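You operate a simulated robot arm through the tools that you are given. There is no shell and no other tool.

Carry out the task below with a simulated robot arm. There is one attempt and no reset: what you move stays moved.

JOB
Gauge both thick rings and tray each by its reading.
Fine: 19.3 mm or more in the small green tray, less in the small orange tray.

Only the result counts: the job must be done as asked and must still hold three seconds after the hand-in. Knocking over, shifting, dropping, spilling or breaking anything else fails it.

ROBOT AND FRAMES
A 7-joint arm with a two-finger gripper, fixed in place. Base frame: the origin is at the foot of the arm, x ahead of it, y to its left, z up; the work surface is at about z = 0. Lengths are in mm, angles in degrees, forces in N, time in s.
With the tool pointing down near the work surface it reaches from about 220 to 560 mm from the base axis. Its first joint turns from -166.0 to 166.0 degrees. Payload 1.2 kg.
Tool frame: the origin (TCP) lies between the finger pads and is the grasp point; the fingertips stand 22 mm ahead of it; z points along the fingers, y is the line along which they close. The gripper opens to 92 mm; its body begins 65 mm behind the TCP.
Orientation is that of the tool frame in the base frame, as a unit quaternion [x, y, z, w]. With the fingers straight down and closing along the base's y, the tool's x points along the base's -x, its y along +y and its z along -z.

CONTROLS
- The arm moves only by the tool move_arm. Its argument "moves" is a list of rows, each a list of 7 numbers: the shift along the tool's x, y, z in mm, then the turn, a rotation vector about the tool's x, y, z in degrees, then the gripper command, from -1 (shut) to 1 (fully open), values between in proportion. In form: [[x, y, z, ax, ay, az, fingers], ...]. A call has 1 to 20 rows; each row shifts and turns the commanded pose from where the row before left it, along the tool's axes as they then stand. A row lasts 0.2 s, in which the tool goes at most 50 mm and 8.6 degrees; a call with a longer step from one row to the next is refused whole, and so is a gripper value outside its range. Where a pose cannot be reached the arm comes as near as it can. A force on the tool above 40 N (or 10 N above the force at the start of the call, whichever is more), or a blocked arm, ends the call early, and 0.2 s more pass. Each finger travels about 143.6 mm/s and halts on what it meets, pressing with about 26 N; the grip force reading is that of the motor and also rises with nothing between the fingers. The clock runs only during rows and for 0.2 s after the last one: add rows that do not move to give the fingers time. The reply holds the time, the measured pose of the TCP, the force on the tool along the base axes, the opening and the grip force, in the units named above and with some noise, with the torque about the TCP (base axes, N m) and any sound that the robot's microphone picked up.
- Cameras (640 x 400 px; columns grow to the right, rows downward): "scene" is fixed at [221.8, 500.5, 570.2]; the picture's right is [-0.97, -0.24, 0.00], its down [-0.19, 0.78, -0.60] and it looks along [0.14, -0.58, -0.80] (base axes); focal length 250 px, centre (320, 200). "wrist" rides on the gripper at [71, 19, -102] in the tool frame; the picture's right is [-0.26, 0.97, 0.00], its down [-0.75, -0.20, -0.62] and it looks along [-0.60, -0.16, 0.78] (tool axes); focal length 280 px, centre (320, 200). There is no depth. A picture from a camera that has moved, and an enlarged one, comes with that camera's place and axes in the base frame and with its lens.
- grab_frame(camera): a new picture of that camera. The clock stands still meanwhile.
- zoom(camera, box): a new picture of the part [left, top, right, bottom] of that camera's present view, enlarged. The clock stands still meanwhile.
- close_job(): hands the job in; it is judged then, once.

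Places have to be worked out from the pictures, the camera data and where the tool is seen. Open the gripper and draw the arm clear of the work before you hand the job in, unless the task says otherwise.

The tools are called after "Call:" as a command line: name --pt "numbers of a row" for each row, then --argument value for the rest, lists and objects as JSON in quotes. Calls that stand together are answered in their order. move_arm: Moves the arm, as the interface text tells. Its arguments: {"type":"object","properties":{"moves":{"type":"array","items":{"type":"array","items":{"type":"number"}}}},"required":["moves"]} The other tools are called the same way: grab_frame (camera) takes a picture; zoom (camera, box) takes an enlarged picture of a part of a camera's view; close_job () hands the job in.

At the start:

```text
time_s: 0.0
ee_pos: [378.8, 170.5, 267.6]
tool_rot: [0.0, 1.0, -0.001, 0.0]
ft_force: [0.6, 0.3, -0.1]
torque: [-0.01, 0.03, -0.02]
width: 91.8
finger_force: 0.1
```

scene: 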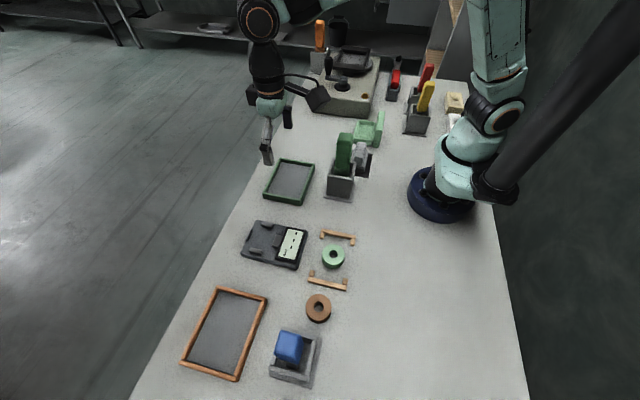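
wrist: 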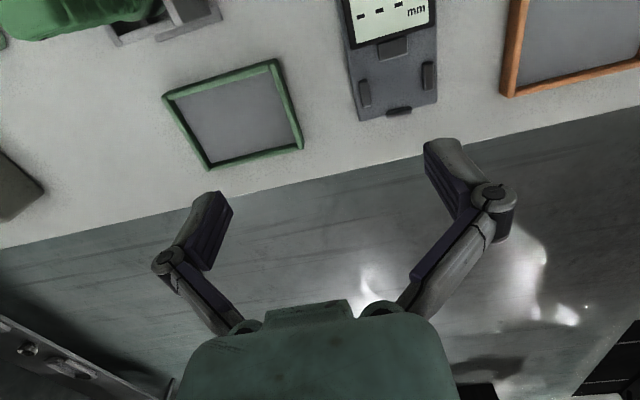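

I start by looking closely at the gauge, the rings and the trays in the scene view.

Call:
zoom --camera "scene" --box '[220, 210, 380, 310]'

Call:
zoom --camera "scene" --box '[160, 270, 368, 400]'

Call:
zoom --camera "scene" --box '[240, 90, 448, 220]'

Call:
grab_frame --camera "wrist"

```text
4.00 times, centred on (300, 260) of scene
camera zoom: at [221.8, 500.5, 570.2], right [-0.97, -0.24, 0.0], down [-0.19, 0.78, -0.6], along [0.14, -0.58, -0.8], focal length 1002 px, centre (400, -40)
```

zoom: 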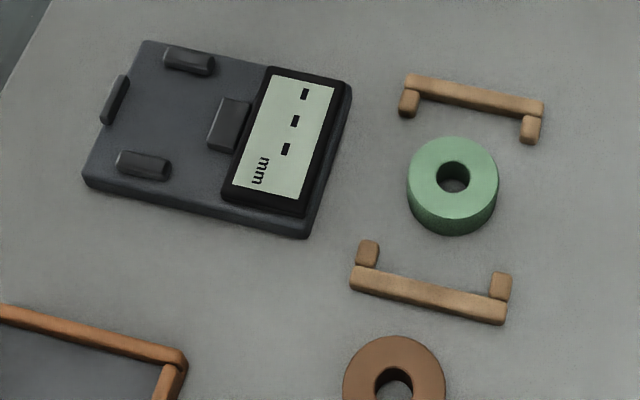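

```text
3.08 times, centred on (264, 335) of scene
camera zoom: at [221.8, 500.5, 570.2], right [-0.97, -0.24, 0.0], down [-0.19, 0.78, -0.6], along [0.14, -0.58, -0.8], focal length 771 px, centre (492, -215)
```

zoom: 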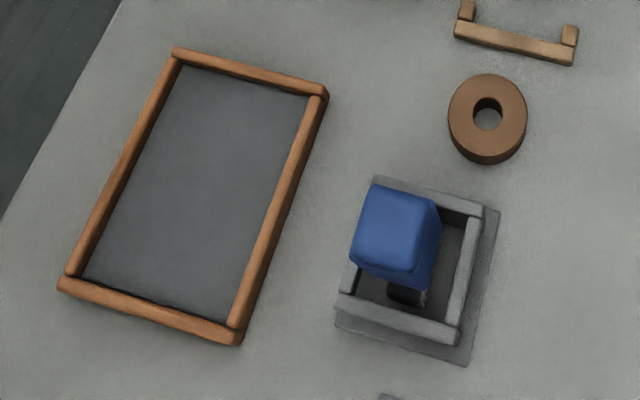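

```text
3.08 times, centred on (344, 155) of scene
camera zoom: at [221.8, 500.5, 570.2], right [-0.97, -0.24, 0.0], down [-0.19, 0.78, -0.6], along [0.14, -0.58, -0.8], focal length 771 px, centre (246, 338)
```

zoom: 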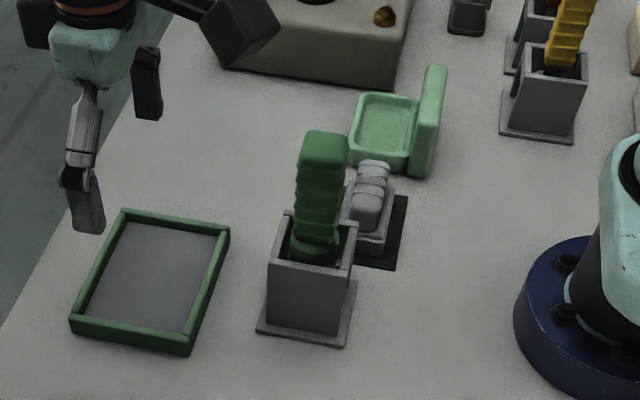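

```text
taken
camera wrist: at [307.2, 188.6, 368.6], right [0.26, 0.97, 0.0], down [0.75, -0.2, 0.62], along [0.6, -0.16, -0.78], focal length 280 px, centre (320, 200)
```

wrist: 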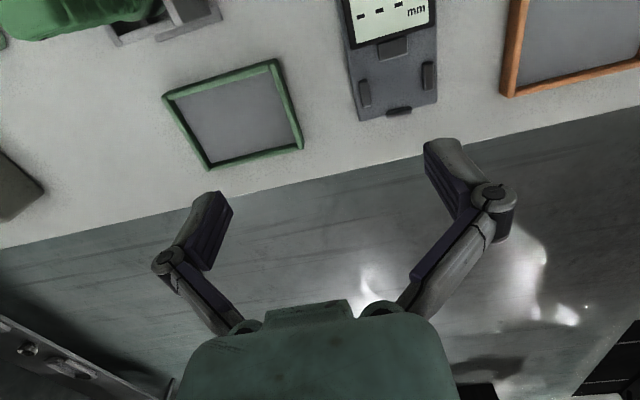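

The gauge sits near (400, 250) with a nest of four stops around (433, 245). The green ring is near (250, 254), the brown ring near (256, 375), the green tray around (425, 40) and the orange tray around (430, 455). I move over the gauge at a safe height for a closer look.

Call:
move_arm --pt "-10 20 0 0 0 0 1" --pt "-10 20 0 0 0 0 1" --pt "-10 20 0 0 0 0 1" --pt "-5 8 0 0 0 0 1" --pt "0 0 0 0 0 0 1"

Call:
grab_frame --camera "wrist"

Call:
grab_frame --camera "scene"

```text
time_s: 1.2
ee_pos: [413.4, 238.5, 267.2]
tool_rot: [0.0, 1.0, 0.0, -0.001]
ft_force: [-0.4, 1.1, 0.1]
torque: [0.01, -0.02, -0.01]
width: 91.9
finger_force: 0.1
```

```text
taken
camera wrist: at [342.0, 256.9, 368.4], right [0.26, 0.97, 0.0], down [0.75, -0.2, 0.62], along [0.6, -0.16, -0.78], focal length 280 px, centre (320, 200)
```

wrist: 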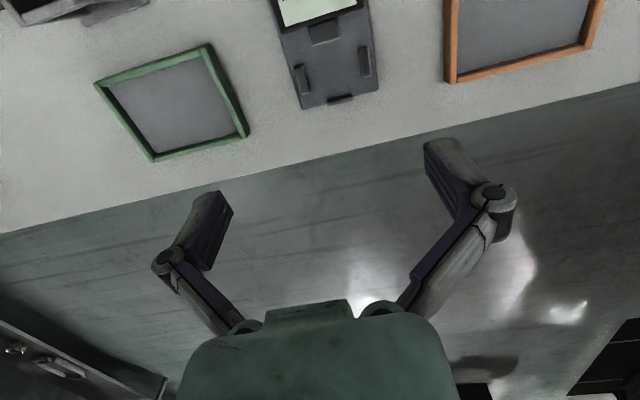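

```text
taken
```

scene: 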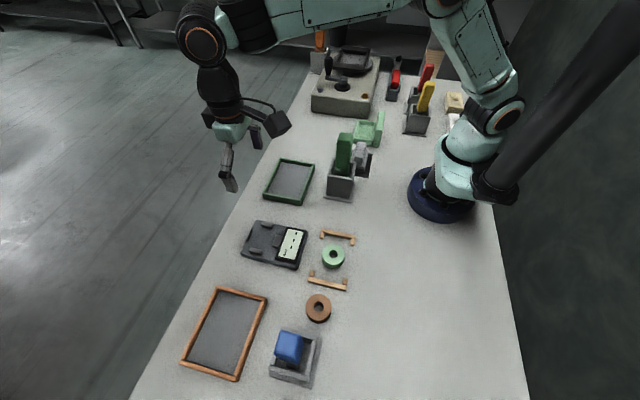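

The gauge nest is out of the good viewing area, so I move back and lower, to about (315, 275, 150), which should put the nest near the picture centre.

Call:
move_arm --pt "25 9 29 0 0 0 1" --pt "25 9 29 0 0 0 1" --pt "25 9 29 0 0 0 1" --pt "24 9 29 0 0 0 1" --pt "0 0 0 0 0 0 1"

Call:
grab_frame --camera "wrist"

```text
time_s: 2.4
ee_pos: [314.0, 276.9, 149.9]
tool_rot: [0.0, 1.0, 0.0, 0.0]
ft_force: [-0.1, -0.3, 0.1]
torque: [0.01, -0.01, 0.02]
width: 92.1
finger_force: 0.0
```

```text
taken
camera wrist: at [242.8, 295.6, 250.3], right [0.26, 0.97, 0.0], down [0.75, -0.2, 0.62], along [0.6, -0.16, -0.78], focal length 280 px, centre (320, 200)
```

wrist: 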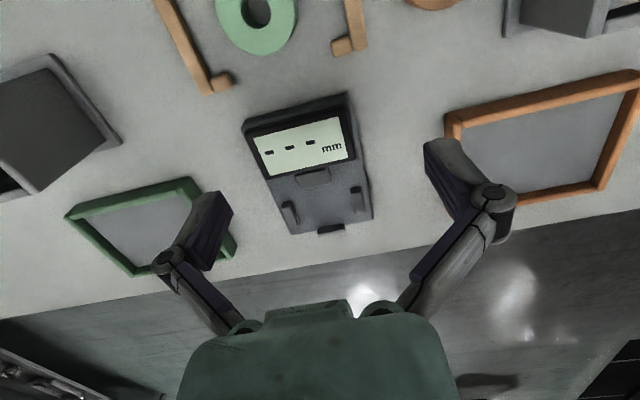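

The gauge is now near the centre; I zoom in on it.

Call:
zoom --camera "wrist" --box '[230, 80, 390, 250]'

Call:
zoom --camera "wrist" --box '[150, 0, 480, 110]'

Call:
zoom --camera "scene" --box '[235, 210, 315, 275]'

```text
2.35 times, centred on (310, 165) of wrist
camera zoom: at [242.8, 295.6, 250.3], right [0.26, 0.97, 0.0], down [0.75, -0.2, 0.62], along [0.6, -0.16, -0.78], focal length 660 px, centre (344, 282)
```

zoom: 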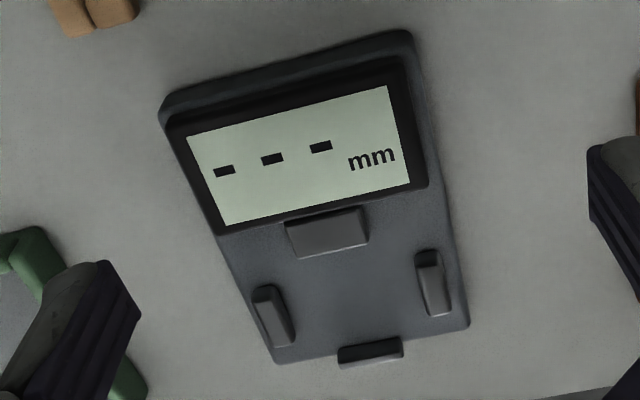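

```text
1.94 times, centred on (315, 55) of wrist
camera zoom: at [242.8, 295.6, 250.3], right [0.26, 0.97, 0.0], down [0.75, -0.2, 0.62], along [0.6, -0.16, -0.78], focal length 544 px, centre (330, 481)
```

zoom: 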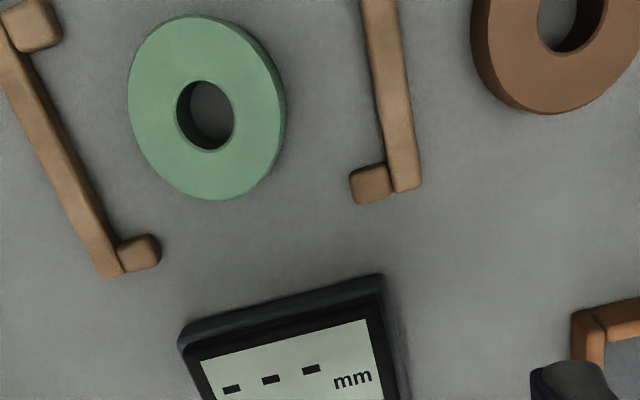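

```text
6.15 times, centred on (275, 242) of scene
camera zoom: at [221.8, 500.5, 570.2], right [-0.97, -0.24, 0.0], down [-0.19, 0.78, -0.6], along [0.14, -0.58, -0.8], focal length 1541 px, centre (597, -62)
```

zoom: 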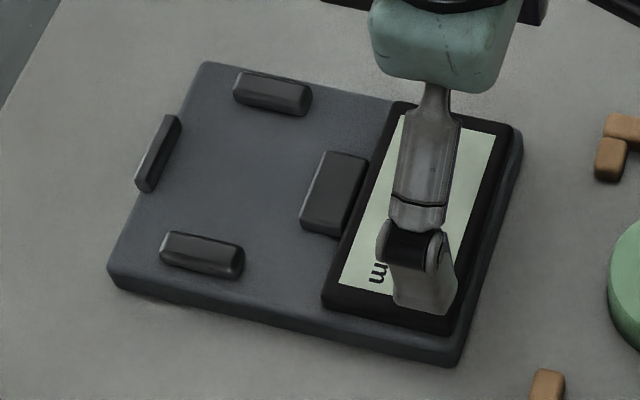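

The nest centre works out to about (434, 248). Its stops lie on the ±x and ±y sides, so I will grip the rings along a diagonal (yaw +45°). I now hover above the green ring and turn the tool.

Call:
move_arm --pt "22 -8 13 0 0 0 1" --pt "22 -8 13 0 0 0 1" --pt "22 -9 13 0 0 0 1" --pt "0 0 0 0 0 -7.5 1" --pt "0 0 0 0 0 -7.5 1" --pt "0 0 0 0 0 -7.5 1" --pt "0 0 0 0 0 -7.5 1" --pt "0 0 0 0 0 -7.5 1" --pt "0 0 0 0 0 -7.5 1" --pt "0 0 0 0 0 0 1"

Call:
grab_frame --camera "wrist"

Call:
grab_frame --camera "scene"

```text
time_s: 4.6
ee_pos: [248.0, 248.6, 113.1]
tool_rot: [-0.384, 0.923, 0.0, 0.0]
ft_force: [0.8, -0.6, -0.7]
torque: [0.01, -0.01, 0.02]
width: 92.0
finger_force: 0.1
```

```text
taken
camera wrist: at [184.6, 211.9, 213.5], right [-0.5, 0.87, 0.0], down [0.68, 0.39, 0.62], along [0.54, 0.31, -0.78], focal length 280 px, centre (320, 200)
```

wrist: 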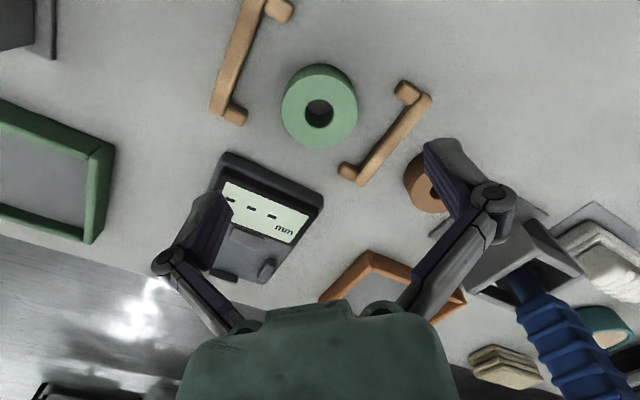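

```text
taken
```

scene: 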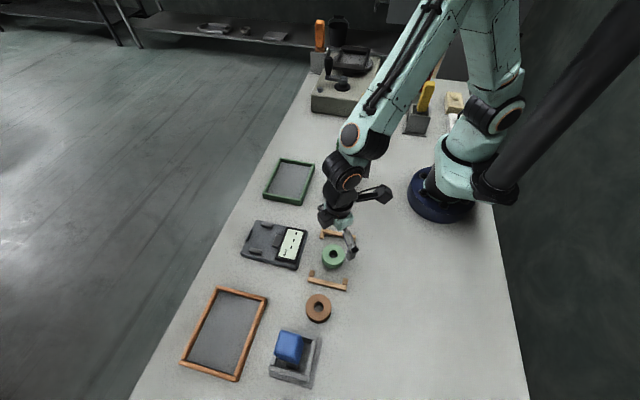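

The green ring sits just below the tool. I zoom in to measure its centre exactly.

Call:
zoom --camera "wrist" --box '[240, 50, 400, 160]'

```text
3.64 times, centred on (320, 105) of wrist
camera zoom: at [184.6, 211.9, 213.5], right [-0.5, 0.87, 0.0], down [0.68, 0.39, 0.62], along [0.54, 0.31, -0.78], focal length 1020 px, centre (320, 546)
```

zoom: 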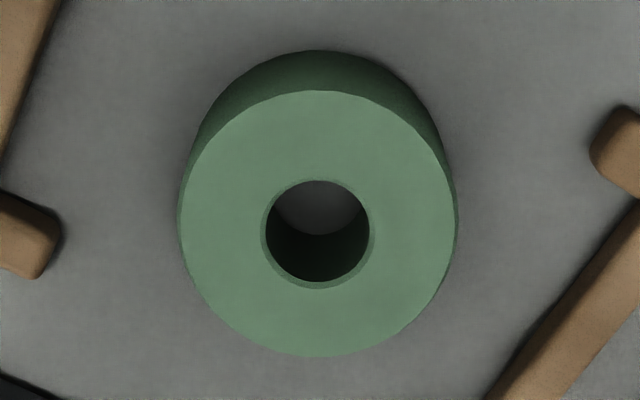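

Call:
zoom --camera "scene" --box '[305, 225, 369, 285]'

Call:
zoom --camera "scene" --box '[286, 280, 350, 340]'

```text
6.67 times, centred on (337, 255) of scene
camera zoom: at [221.8, 500.5, 570.2], right [-0.97, -0.24, 0.0], down [-0.19, 0.78, -0.6], along [0.14, -0.58, -0.8], focal length 1670 px, centre (207, -167)
```

zoom: 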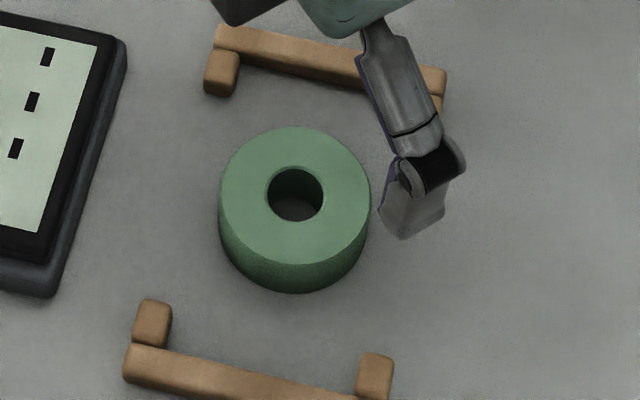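

```text
6.67 times, centred on (318, 310) of scene
camera zoom: at [221.8, 500.5, 570.2], right [-0.97, -0.24, 0.0], down [-0.19, 0.78, -0.6], along [0.14, -0.58, -0.8], focal length 1670 px, centre (333, -533)
```

zoom: 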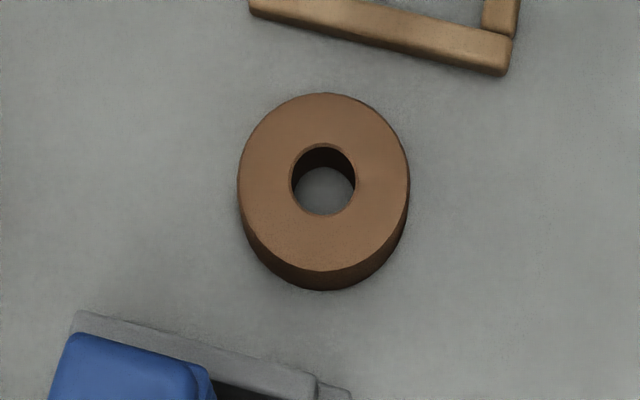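

The ring is about 54 mm wide and 25 mm high, centred near (247, 248). The ends of the wooden rails sit on the diagonals, so for the pick I turn further until the fingers close along x, then check the view again.

Call:
move_arm --pt "0 0 0 0 0 -7.5 1" --pt "0 0 0 0 0 -7.5 1" --pt "0 0 0 0 0 -7.5 1" --pt "0 0 0 0 0 -7.5 1" --pt "0 0 0 0 0 -7.5 1" --pt "0 0 0 0 0 -7.4 1" --pt "0 0 20 0 0 0 1" --pt "0 0 20 0 0 0 1" --pt "0 0 0 0 0 0 1"

Call:
grab_frame --camera "wrist"

Call:
zoom --camera "scene" --box '[273, 205, 401, 285]'

```text
time_s: 6.6
ee_pos: [247.6, 249.3, 71.3]
tool_rot: [-0.706, 0.708, 0.0, 0.0]
ft_force: [-0.3, -0.1, 0.2]
torque: [0.01, 0.03, -0.01]
width: 92.0
finger_force: 0.1
```

```text
taken
camera wrist: at [228.1, 177.5, 172.4], right [-0.96, 0.26, 0.0], down [0.21, 0.75, 0.62], along [0.16, 0.6, -0.78], focal length 280 px, centre (320, 200)
```

wrist: 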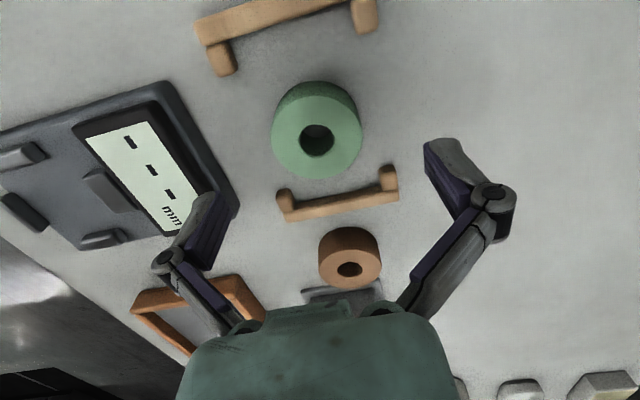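

```text
5.00 times, centred on (337, 245) of scene
camera zoom: at [221.8, 500.5, 570.2], right [-0.97, -0.24, 0.0], down [-0.19, 0.78, -0.6], along [0.14, -0.58, -0.8], focal length 1252 px, centre (235, -25)
```

zoom: 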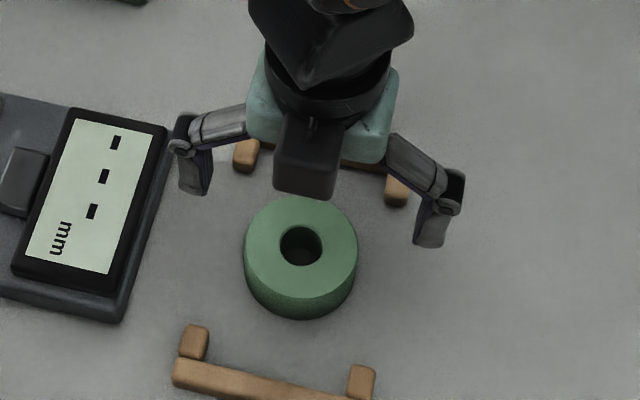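

Call:
zoom --camera "wrist" --box '[236, 70, 396, 190]'

```text
3.33 times, centred on (316, 130) of wrist
camera zoom: at [228.1, 177.5, 172.4], right [-0.96, 0.26, 0.0], down [0.21, 0.75, 0.62], along [0.16, 0.6, -0.78], focal length 935 px, centre (333, 433)
```

zoom: 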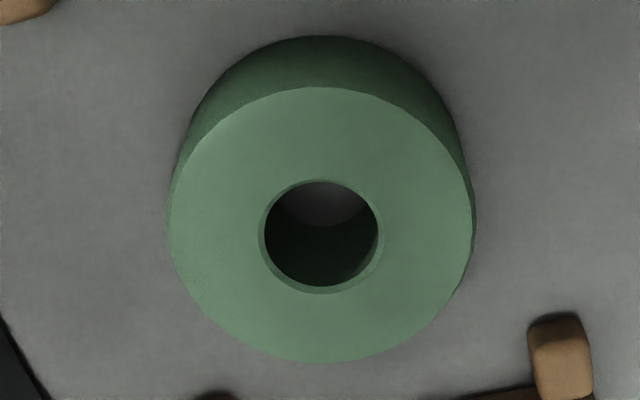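

The ring centre is at about (249, 248.5). I descend to TCP z≈33 so the tips reach about 11 mm above the table, then close on the ring.

Call:
move_arm --pt "0.8 -1.2 12 0 0 0 1" --pt "0 0 13 0 0 0 1" --pt "0 0 13 0 0 0 1" --pt "0 0 0 0 0 0 1"

Call:
grab_frame --camera "wrist"

Call:
zoom --camera "scene" --box '[273, 205, 401, 285]'

```text
time_s: 7.6
ee_pos: [249.5, 250.0, 35.1]
tool_rot: [-0.706, 0.708, 0.0, 0.0]
ft_force: [-0.2, 0.5, 0.0]
torque: [-0.03, 0.0, -0.01]
width: 91.7
finger_force: 0.1
```

```text
taken
camera wrist: at [229.9, 177.1, 135.5], right [-0.96, 0.26, 0.0], down [0.21, 0.75, 0.63], along [0.16, 0.6, -0.78], focal length 280 px, centre (320, 200)
```

wrist: 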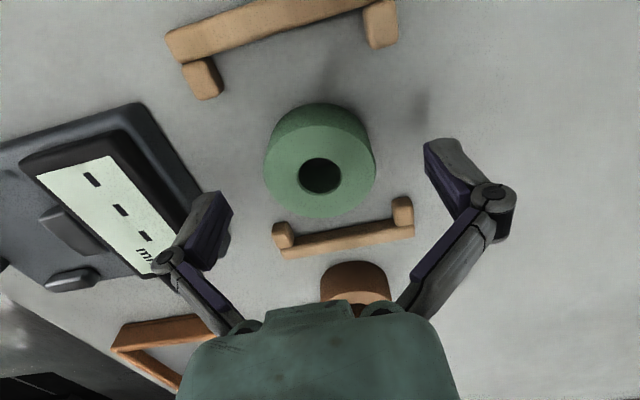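

```text
5.00 times, centred on (337, 245) of scene
camera zoom: at [221.8, 500.5, 570.2], right [-0.97, -0.24, 0.0], down [-0.19, 0.78, -0.6], along [0.14, -0.58, -0.8], focal length 1252 px, centre (235, -25)
```

zoom: 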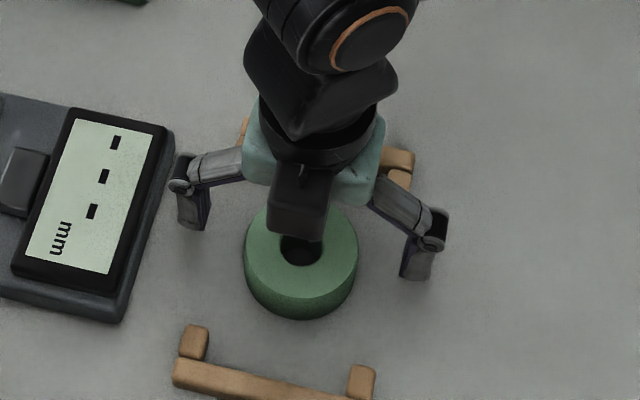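

The tips straddle the ring with good clearance. I lower 3 mm more and close.

Call:
move_arm --pt "0 0 3 0 0 0 1" --pt "0 0 0 0 0 0 0.3" --pt "0 0 0 0 0 0 -0.2" --pt "0 0 0 0 0 0 -1" --pt "0 0 0 0 0 0 -1"

Call:
grab_frame --camera "wrist"

```text
time_s: 8.8
ee_pos: [250.5, 248.2, 32.4]
tool_rot: [-0.707, 0.707, -0.001, 0.0]
ft_force: [0.5, -0.2, 9.3]
torque: [0.0, 0.02, 0.0]
width: 53.1
finger_force: 25.8
```

```text
taken
camera wrist: at [230.0, 177.1, 132.7], right [-0.96, 0.26, 0.0], down [0.21, 0.75, 0.63], along [0.17, 0.6, -0.78], focal length 280 px, centre (320, 200)
```

wrist: 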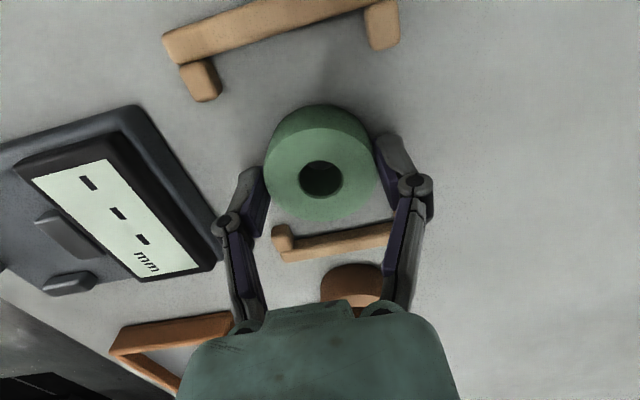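

The ring is gripped, with an opening of 53.1 mm. I lift straight up and check that it stays held.

Call:
move_arm --pt "0 0 -5 0 0 0 -1" --pt "0 0 -10 0 0 0 -1" --pt "0 0 -25 0 0 0 -1" --pt "0 0 -25 0 0 0 -1" --pt "0 0 -25 0 0 0 -1" --pt "0 0 0 0 0 0 -1"

Call:
grab_frame --camera "wrist"

Call:
grab_frame --camera "scene"

```text
time_s: 10.2
ee_pos: [250.4, 248.7, 118.7]
tool_rot: [-0.706, 0.708, 0.0, 0.0]
ft_force: [0.0, 0.2, -1.5]
torque: [-0.03, -0.01, 0.01]
width: 52.9
finger_force: 26.0
```

```text
taken
camera wrist: at [231.3, 176.5, 220.7], right [-0.96, 0.26, 0.0], down [0.21, 0.75, 0.63], along [0.16, 0.6, -0.78], focal length 280 px, centre (320, 200)
```

wrist: 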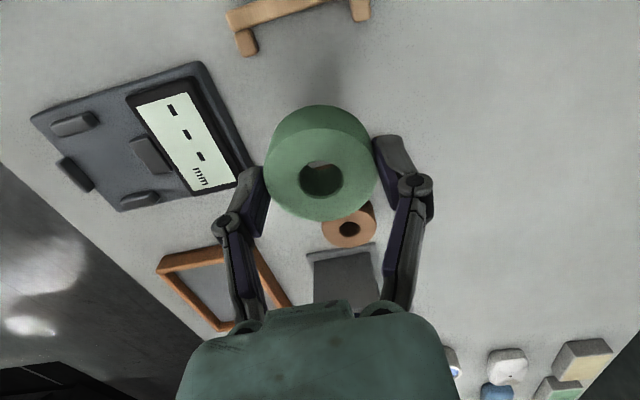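

```text
taken
```

scene: 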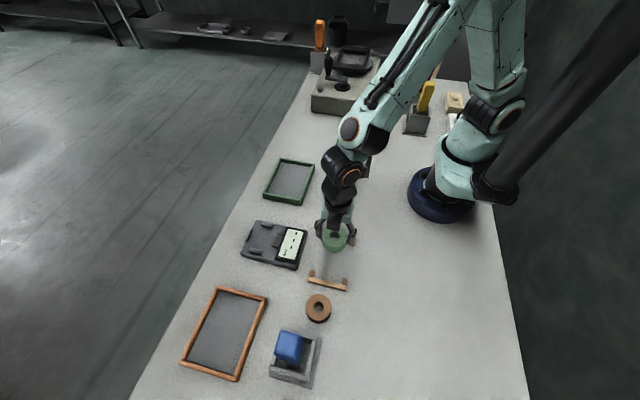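

The ring is held (about 150 g). Before moving, I zoom in on the gauge from this viewpoint to pin down the nest position.

Call:
zoom --camera "wrist" --box '[20, 50, 260, 220]'

```text
2.35 times, centred on (140, 135) of wrist
camera zoom: at [231.3, 176.5, 220.7], right [-0.96, 0.26, 0.0], down [0.21, 0.75, 0.63], along [0.16, 0.6, -0.78], focal length 660 px, centre (744, 353)
```

zoom: 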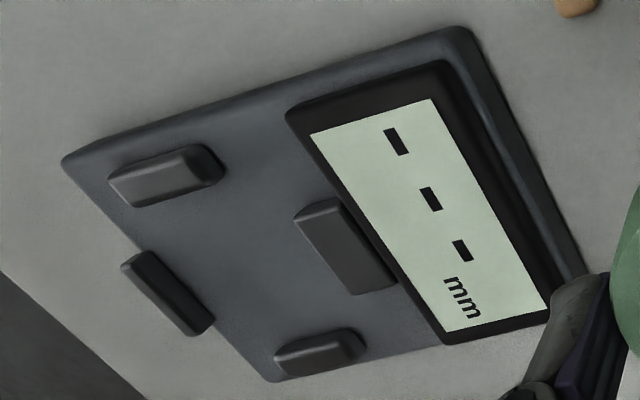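

Different views place the nest centre at about (434, 249), within 3 mm. I turn back to the 45° diagonal and hover above it to refine the alignment visually.

Call:
move_arm --pt "0 0 0 0 0 7.5 -1" --pt "0 0 0 0 0 7.5 -1" --pt "0 0 0 0 0 7.5 -1" --pt "0 0 0 0 0 7.5 -1" --pt "0 0 0 0 0 7.5 -1" --pt "0 0 0 0 0 7.5 -1" --pt "-26 -26 0 0 0 0 -1" --pt "-26 -26 0 0 0 0 -1" --pt "-26 -26 0 0 0 0 -1" --pt "-26 -26 0 0 0 0 -1" --pt "-26 -26 0 0 0 0 -1" --pt "0 0 20 0 0 0 -1" --pt "0 0 0 0 0 0 -1"

Call:
grab_frame --camera "wrist"

Call:
zoom --camera "scene" --box '[225, 195, 321, 265]'

```text
time_s: 13.0
ee_pos: [433.4, 249.3, 101.4]
tool_rot: [-0.382, 0.924, 0.0, 0.0]
ft_force: [0.2, -0.7, -0.5]
torque: [-0.01, 0.0, -0.01]
width: 52.9
finger_force: 26.3
```

```text
taken
camera wrist: at [368.6, 212.0, 201.9], right [-0.5, 0.87, 0.0], down [0.68, 0.39, 0.62], along [0.54, 0.31, -0.78], focal length 280 px, centre (320, 200)
```

wrist: 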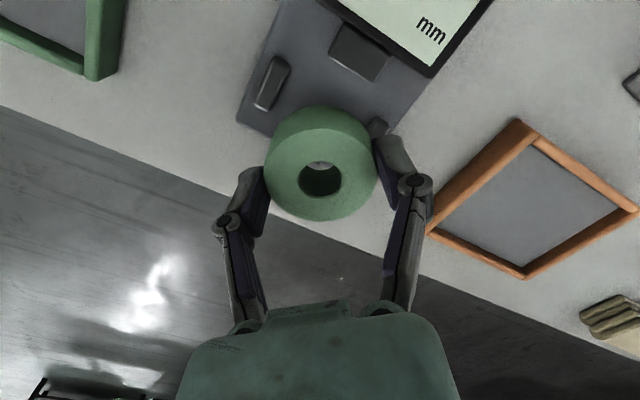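

```text
5.71 times, centred on (273, 230) of scene
camera zoom: at [221.8, 500.5, 570.2], right [-0.97, -0.24, 0.0], down [-0.19, 0.78, -0.6], along [0.14, -0.58, -0.8], focal length 1431 px, centre (589, 29)
```

zoom: 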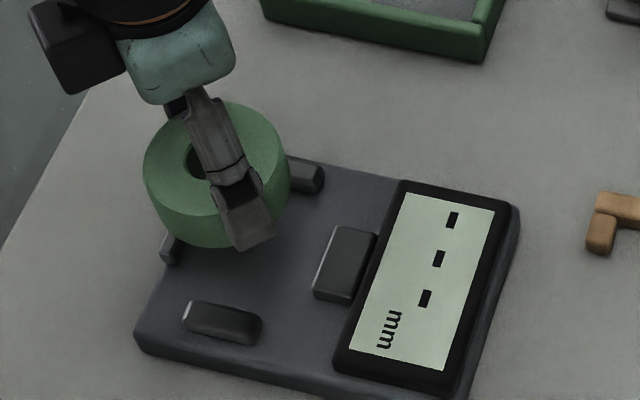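

The nest lies below and slightly behind the ring. I lower to TCP z≈66, with the ring's underside still well above the stops, and compare again.

Call:
move_arm --pt "0 0 12 0 0 0 -1" --pt "0 0 12 0 0 0 -1" --pt "0 0 11 0 0 0 -1" --pt "0 0 0 0 0 0 -1"

Call:
zoom --camera "wrist" --box '[200, 0, 440, 230]'

Call:
zoom --camera "scene" --box '[225, 200, 321, 270]'

```text
time_s: 14.0
ee_pos: [433.0, 247.1, 65.7]
tool_rot: [-0.382, 0.924, 0.0, 0.0]
ft_force: [-0.3, -0.3, -0.9]
torque: [-0.02, 0.01, 0.0]
width: 53.0
finger_force: 26.4
```

```text
1.74 times, centred on (320, 115) of wrist
camera zoom: at [369.2, 210.9, 166.8], right [-0.5, 0.87, 0.0], down [0.68, 0.39, 0.63], along [0.54, 0.31, -0.78], focal length 488 px, centre (320, 348)
```

zoom: 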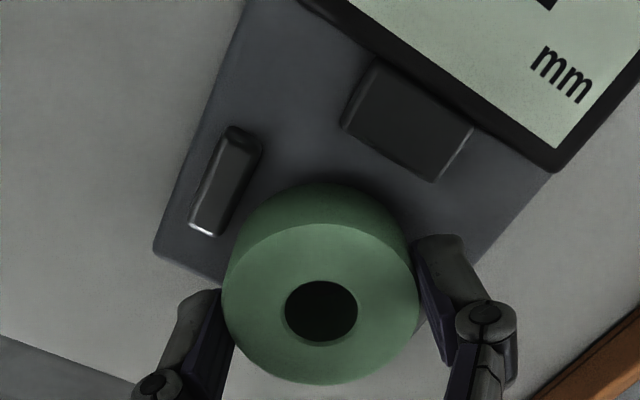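

```text
5.71 times, centred on (273, 235) of scene
camera zoom: at [221.8, 500.5, 570.2], right [-0.97, -0.24, 0.0], down [-0.19, 0.78, -0.6], along [0.14, -0.58, -0.8], focal length 1431 px, centre (589, 0)
```

zoom: 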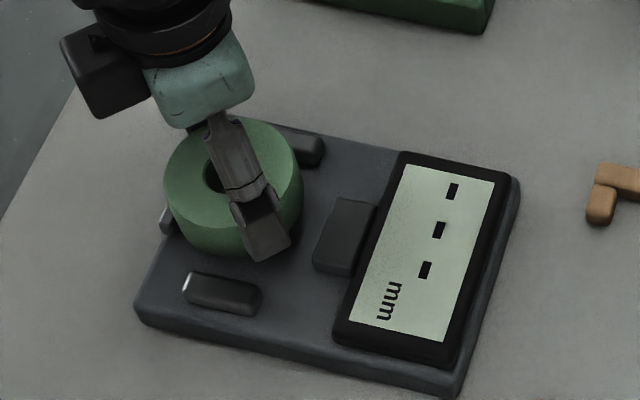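

The stops give a nest centre near (432, 251) with about 66 mm between opposite stops, so the 53 mm ring has a few mm of play. I shift by (-1, +2.5), lower to TCP z≈47 and look again.

Call:
move_arm --pt "-1.1 2.5 0 0 0 0 -1" --pt "0 0 7 0 0 0 -1" --pt "0 0 7 0 0 0 -1" --pt "0 0 5 0 0 0 -1" --pt "0 0 0 0 0 0 -1"

Call:
zoom --camera "wrist" --box '[200, 0, 440, 230]'

Call:
zoom --camera "scene" --box '[225, 200, 321, 270]'

```text
time_s: 15.2
ee_pos: [432.8, 251.2, 49.6]
tool_rot: [-0.382, 0.924, 0.0, 0.002]
ft_force: [1.1, -1.1, 19.8]
torque: [-0.02, -0.05, -0.02]
width: 53.3
finger_force: 25.6
```

```text
1.74 times, centred on (320, 115) of wrist
camera zoom: at [368.9, 213.9, 149.5], right [-0.5, 0.87, 0.0], down [0.68, 0.39, 0.63], along [0.55, 0.31, -0.78], focal length 488 px, centre (320, 348)
```

zoom: 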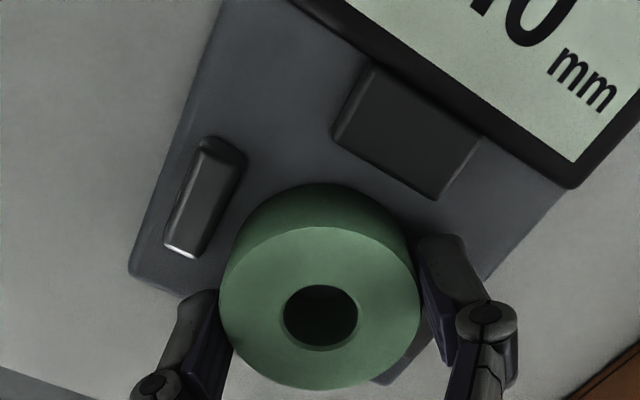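

```text
5.71 times, centred on (273, 235) of scene
camera zoom: at [221.8, 500.5, 570.2], right [-0.97, -0.24, 0.0], down [-0.19, 0.78, -0.6], along [0.14, -0.58, -0.8], focal length 1431 px, centre (589, 0)
```

zoom: 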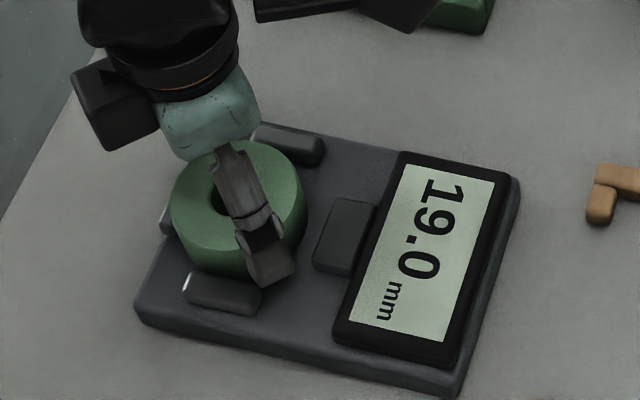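

The ring has touched down on the gauge plate (20 N upward) and the display shows 19.0 mm, but the gripper is still pressing. I ease off, open slightly to let the ring rest freely, and read again.

Call:
move_arm --pt "0 0 -1.2 0 0 0 -1" --pt "0 0 0 0 0 0 0.25" --pt "0 0 0 0 0 0 0.4" --pt "0 0 0 0 0 0 0.4"

Call:
zoom --camera "scene" --box '[225, 200, 321, 270]'

Call:
zoom --camera "wrist" --box '[200, 0, 440, 230]'

```text
time_s: 16.2
ee_pos: [432.0, 251.8, 47.9]
tool_rot: [-0.382, 0.924, -0.001, 0.0]
ft_force: [-0.6, -0.2, -0.3]
torque: [0.0, 0.03, 0.0]
width: 64.6
finger_force: 0.0
```

```text
5.71 times, centred on (273, 235) of scene
camera zoom: at [221.8, 500.5, 570.2], right [-0.97, -0.24, 0.0], down [-0.19, 0.78, -0.6], along [0.14, -0.58, -0.8], focal length 1431 px, centre (589, 0)
```

zoom: 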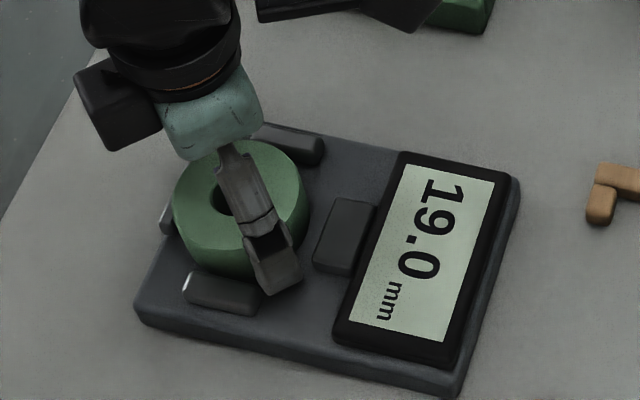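

```text
1.74 times, centred on (320, 115) of wrist
camera zoom: at [368.3, 213.4, 149.2], right [-0.5, 0.87, 0.0], down [0.68, 0.39, 0.62], along [0.54, 0.31, -0.78], focal length 488 px, centre (320, 348)
```

zoom: 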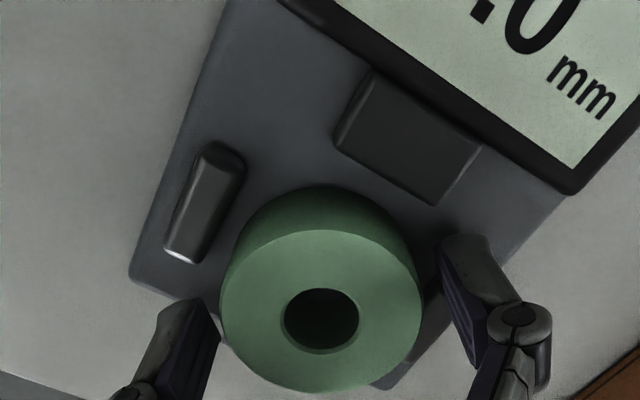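

Released, it still reads 19.0 mm. I raise the hand clear and confirm the reading with the ring resting on its own.

Call:
move_arm --pt "0 0 -10 0 0 0 0.4" --pt "0 0 -20 0 0 0 0.4" --pt "0 0 -30 0 0 0 0.4" --pt "0 0 -20 0 0 0 0.4" --pt "0 0 0 0 0 0 0.4" --pt "0 0 0 0 0 0 0.4"

Call:
zoom --camera "scene" --box '[225, 200, 321, 270]'

Call:
grab_frame --camera "wrist"

```text
time_s: 17.6
ee_pos: [432.0, 252.4, 127.6]
tool_rot: [-0.382, 0.924, -0.001, 0.0]
ft_force: [-0.3, -0.4, 0.3]
torque: [-0.02, -0.04, -0.03]
width: 64.2
finger_force: 0.1
```

```text
5.71 times, centred on (273, 235) of scene
camera zoom: at [221.8, 500.5, 570.2], right [-0.97, -0.24, 0.0], down [-0.19, 0.78, -0.6], along [0.14, -0.58, -0.8], focal length 1431 px, centre (589, 0)
```

zoom: 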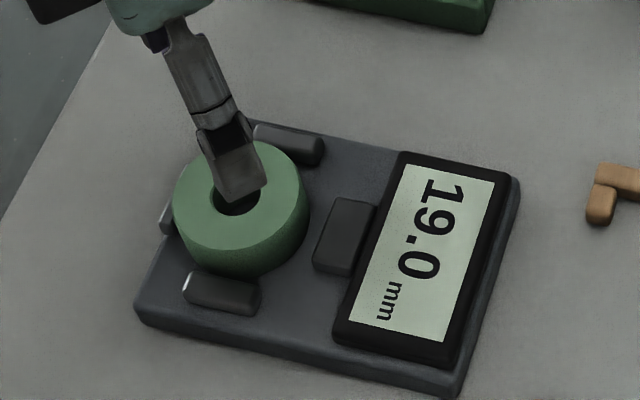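

```text
taken
camera wrist: at [368.0, 214.6, 229.1], right [-0.5, 0.87, 0.0], down [0.68, 0.39, 0.63], along [0.54, 0.31, -0.78], focal length 280 px, centre (320, 200)
```

wrist: 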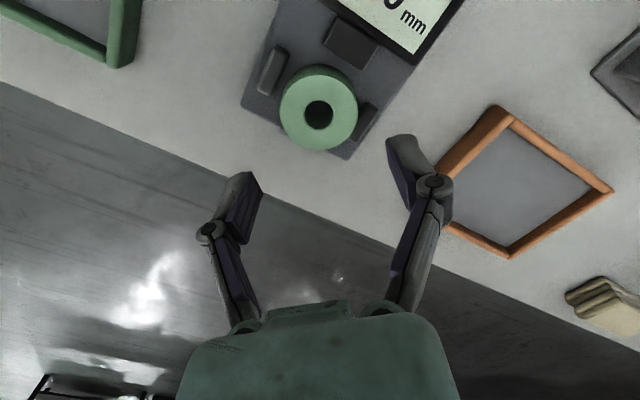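

The reading holds at 19.0 mm, below 19.3, so the green ring goes in the orange tray. I take a closer look at the orange tray (near corner about (368, 378)) to judge rim height and inner edges before regrasping.

Call:
zoom --camera "wrist" --box '[400, 80, 640, 280]'

Call:
zoom --camera "scene" --box '[170, 280, 330, 390]'

Call:
zoom --camera "wrist" --box '[230, 0, 430, 170]'

```text
2.00 times, centred on (520, 180) of wrist
camera zoom: at [368.0, 214.6, 229.1], right [-0.5, 0.87, 0.0], down [0.68, 0.39, 0.63], along [0.54, 0.31, -0.78], focal length 561 px, centre (-80, 240)
```

zoom: 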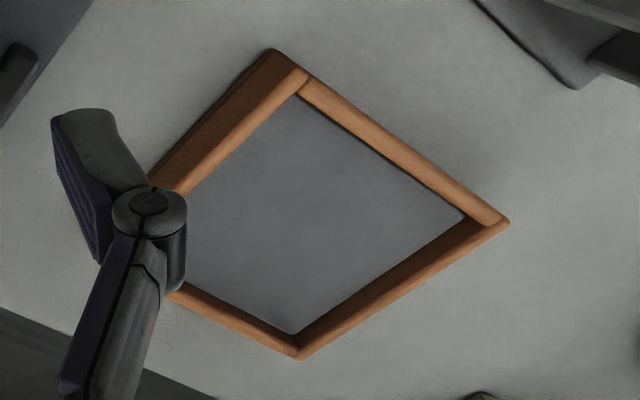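

```text
3.64 times, centred on (250, 335) of scene
camera zoom: at [221.8, 500.5, 570.2], right [-0.97, -0.24, 0.0], down [-0.19, 0.78, -0.6], along [0.14, -0.58, -0.8], focal length 911 px, centre (574, -291)
```

zoom: 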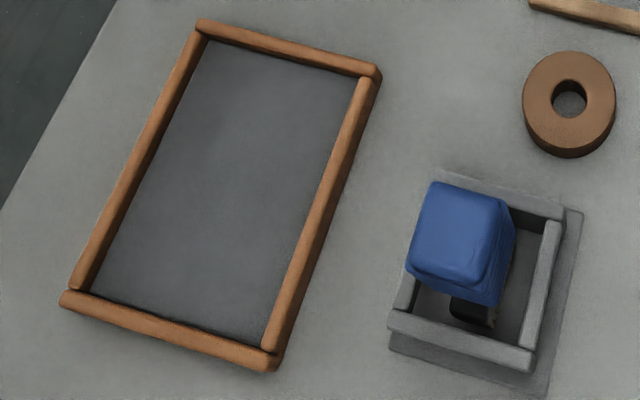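

```text
2.35 times, centred on (330, 85) of wrist
camera zoom: at [368.0, 214.6, 229.1], right [-0.5, 0.87, 0.0], down [0.68, 0.39, 0.63], along [0.54, 0.31, -0.78], focal length 660 px, centre (296, 471)
```

zoom: 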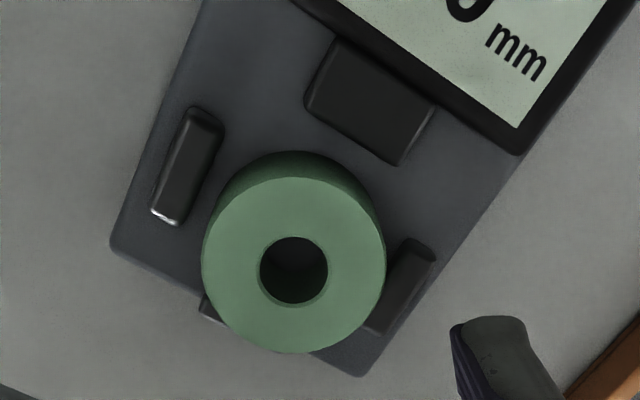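

The ring rests at about (432.5, 251.5), directly under the tool. I regrasp it a little higher, with TCP z≈53, so the fingertips will clear the tray rim later, then lift.

Call:
move_arm --pt "0 0 25 0 0 0 0.4" --pt "0 0 25 0 0 0 0.4" --pt "0 0 18 0 0 0 0.4" --pt "0 0 7 0 0 0 0.4" --pt "0 0 0 0 0 0 0.2" --pt "0 0 0 0 0 0 -1" --pt "0 0 0 0 0 0 -1"

```text
time_s: 19.2
ee_pos: [433.8, 251.8, 52.9]
tool_rot: [-0.382, 0.924, 0.0, 0.0]
ft_force: [-0.4, -0.1, 0.5]
torque: [-0.01, 0.03, 0.0]
width: 52.9
finger_force: 25.6
```

The ring is gripped again at 52.9 mm. I lift it well above the stops to about z=150.

Call:
move_arm --pt "0 0 -5 0 0 0 -1" --pt "0 0 -12 0 0 0 -1" --pt "0 0 -25 0 0 0 -1" --pt "0 0 -30 0 0 0 -1" --pt "0 0 -25 0 0 0 -1" --pt "0 0 0 0 0 0 -1"

Call:
grab_frame --camera "scene"

```text
time_s: 20.6
ee_pos: [433.1, 250.3, 150.4]
tool_rot: [-0.382, 0.924, 0.0, 0.0]
ft_force: [-1.0, -1.5, -0.8]
torque: [-0.01, 0.02, 0.0]
width: 52.8
finger_force: 25.8
```

```text
taken
```

scene: 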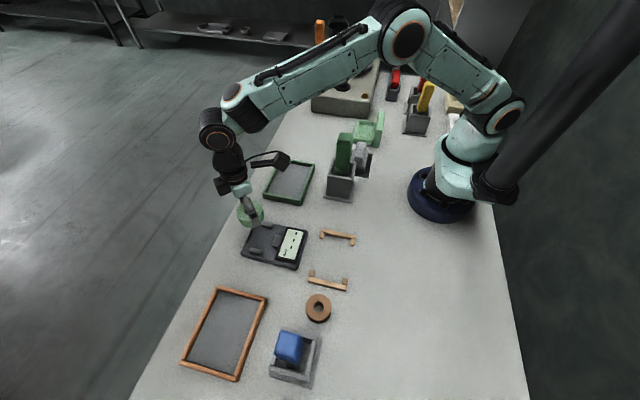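

I carry the ring at z≈150 towards the near part of the orange tray, around (405, 410), and see how far the arm reaches.

Call:
move_arm --pt "-18.5 26.4 0 0 0 0 -1" --pt "-18.5 26.4 0 0 0 0 -1" --pt "-18.5 26.4 0 0 0 0 -1" --pt "-18.5 26.4 0 0 0 0 -1" --pt "-18.5 26.4 0 0 0 0 -1" --pt "0 0 0 0 0 0 -1" --pt "0 0 0 0 0 0 -1"

Call:
grab_frame --camera "scene"

Call:
grab_frame --camera "wrist"

```text
time_s: 22.2
ee_pos: [397.3, 393.1, 151.3]
tool_rot: [-0.382, 0.924, 0.0, 0.0]
ft_force: [-0.3, 0.3, -0.8]
torque: [0.03, 0.02, 0.0]
width: 53.0
finger_force: 25.9
out of reach, approached as far as the arm can: row 5
```

```text
taken
```

scene: 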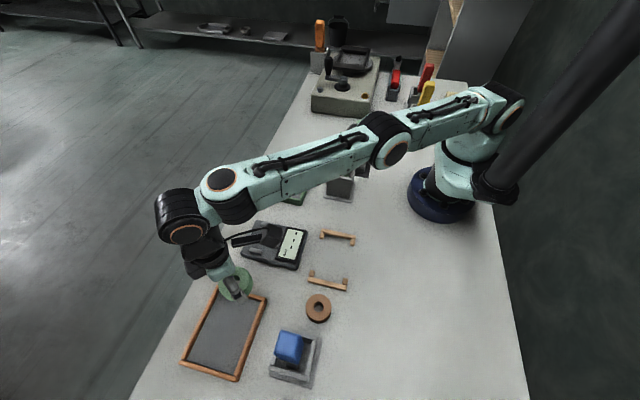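

```text
taken
camera wrist: at [333.6, 356.1, 252.0], right [-0.5, 0.87, 0.0], down [0.68, 0.39, 0.62], along [0.54, 0.31, -0.78], focal length 280 px, centre (320, 200)
```

wrist: 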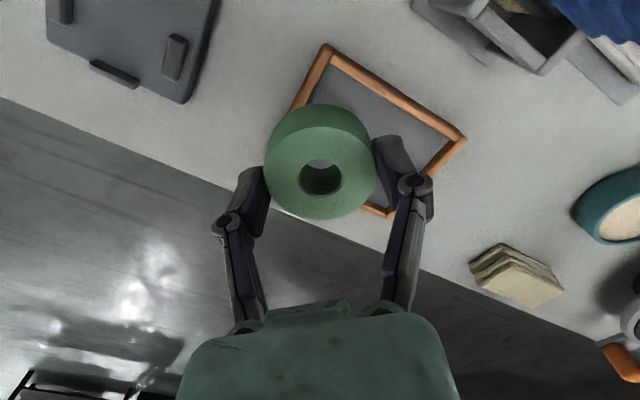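

The arm stops at about 559 mm radius with the tool vertical. I tilt the tool by 10° so the tips lean outward, which extends the reach, and check the pose.

Call:
move_arm --pt "0 0 0 0 -5 0 -1" --pt "0 0 0 0 -5 0 -1" --pt "0 0 0 0 0 0 -1" --pt "0 0 0 0 0 0 -1"

```text
time_s: 23.2
ee_pos: [397.9, 392.4, 152.0]
tool_rot: [-0.381, 0.921, 0.033, 0.081]
ft_force: [0.9, -0.5, -1.3]
torque: [-0.03, -0.02, -0.01]
width: 52.9
finger_force: 25.7
```

The tilt leans outward as intended and the TCP held its place. I now move outward to about (407.5, 419.5), keeping height.

Call:
move_arm --pt "-13 6 2.3 0 0 0 -1" --pt "-12.8 6 2.3 0 0 0 -1" --pt "0 0 0 0 0 0 -1" --pt "0 0 0 0 0 0 -1"

Call:
grab_frame --camera "scene"

Call:
grab_frame --camera "wrist"

```text
time_s: 24.2
ee_pos: [409.1, 420.2, 148.9]
tool_rot: [-0.38, 0.921, 0.034, 0.081]
ft_force: [0.3, 0.6, -0.7]
torque: [0.0, 0.03, -0.02]
width: 52.9
finger_force: 26.2
```

```text
taken
```

scene: 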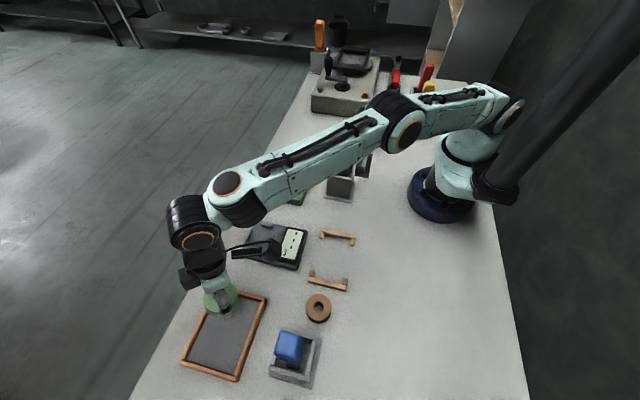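

```text
taken
camera wrist: at [333.1, 370.7, 236.9], right [-0.5, 0.87, 0.05], down [0.59, 0.3, 0.75], along [0.63, 0.4, -0.66], focal length 280 px, centre (320, 200)
```

wrist: 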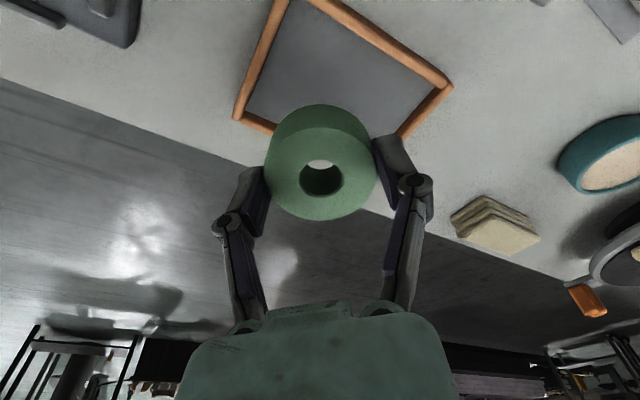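

The arm reached (409, 420). I descend to TCP z≈70 and check the ring against the tray rim.

Call:
move_arm --pt "4.6 0 26 0 0 0 -1" --pt "4.6 0 26 0 0 0 -1" --pt "4.5 0 26 0 0 0 -1" --pt "0 0 0 0 0 0 -1" --pt "0 0 0 0 0 0 -1"

Call:
zoom --camera "scene" --box '[170, 260, 330, 390]'

Call:
grab_frame --camera "wrist"

```text
time_s: 25.4
ee_pos: [410.2, 421.4, 69.9]
tool_rot: [-0.381, 0.92, 0.034, 0.082]
ft_force: [-0.7, 0.5, -0.5]
torque: [-0.02, 0.02, 0.01]
width: 52.9
finger_force: 25.7
```

```text
3.08 times, centred on (250, 325) of scene
camera zoom: at [221.8, 500.5, 570.2], right [-0.97, -0.24, 0.0], down [-0.19, 0.78, -0.6], along [0.14, -0.58, -0.8], focal length 771 px, centre (535, -185)
```

zoom: 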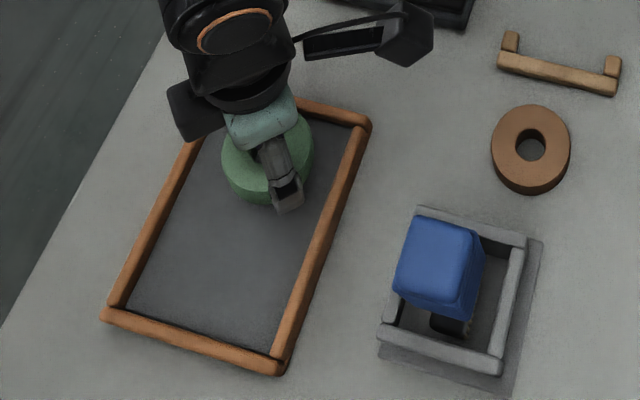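

```text
taken
camera wrist: at [333.9, 371.1, 158.2], right [-0.5, 0.87, 0.05], down [0.59, 0.3, 0.75], along [0.63, 0.4, -0.66], focal length 280 px, centre (320, 200)
```

wrist: 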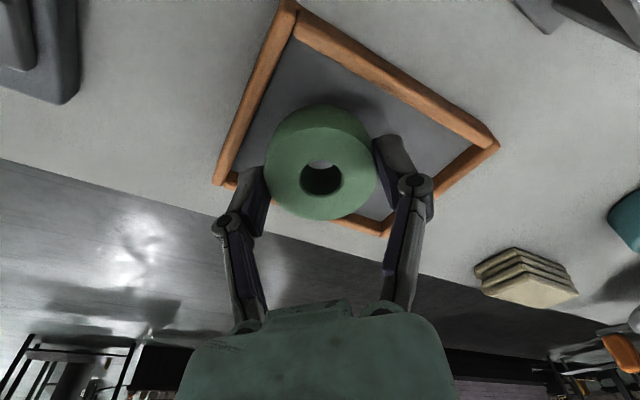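

The ring is over the tray, inside both near rims. I lower further to just above the tray floor.

Call:
move_arm --pt "1.7 0 10 0 0 0 -1" --pt "1.4 0 8 0 0 0 -1" --pt "0.9 0 5 0 0 0 -1" --pt "0 0 0 0 0 0 -1"

Call:
zoom --camera "scene" --box '[170, 260, 330, 390]'

Call:
zoom --camera "wrist" --box '[180, 0, 520, 260]'

```text
time_s: 26.4
ee_pos: [410.8, 421.1, 49.5]
tool_rot: [-0.381, 0.92, 0.034, 0.083]
ft_force: [2.3, 1.3, 16.9]
torque: [-0.22, 0.22, 0.01]
width: 53.0
finger_force: 25.7
```

```text
3.08 times, centred on (250, 325) of scene
camera zoom: at [221.8, 500.5, 570.2], right [-0.97, -0.24, 0.0], down [-0.19, 0.78, -0.6], along [0.14, -0.58, -0.8], focal length 771 px, centre (535, -185)
```

zoom: 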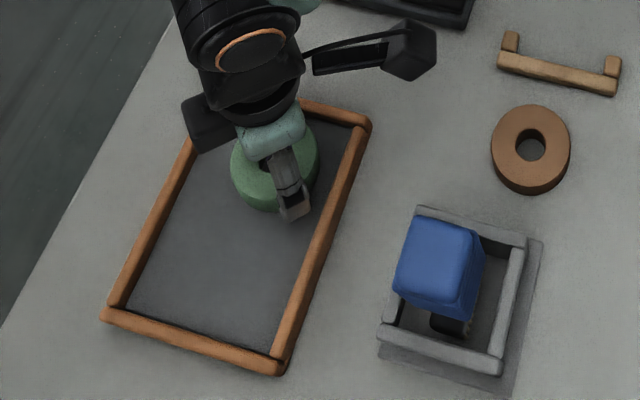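

```text
1.54 times, centred on (350, 130) of wrist
camera zoom: at [334.6, 371.7, 135.7], right [-0.5, 0.87, 0.05], down [0.59, 0.3, 0.75], along [0.64, 0.4, -0.66], focal length 431 px, centre (274, 308)
```

zoom: 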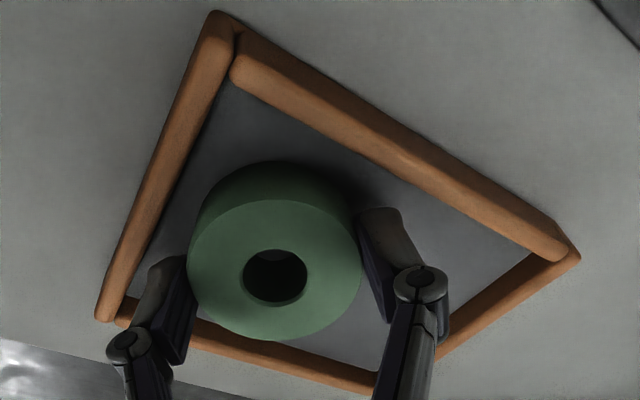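

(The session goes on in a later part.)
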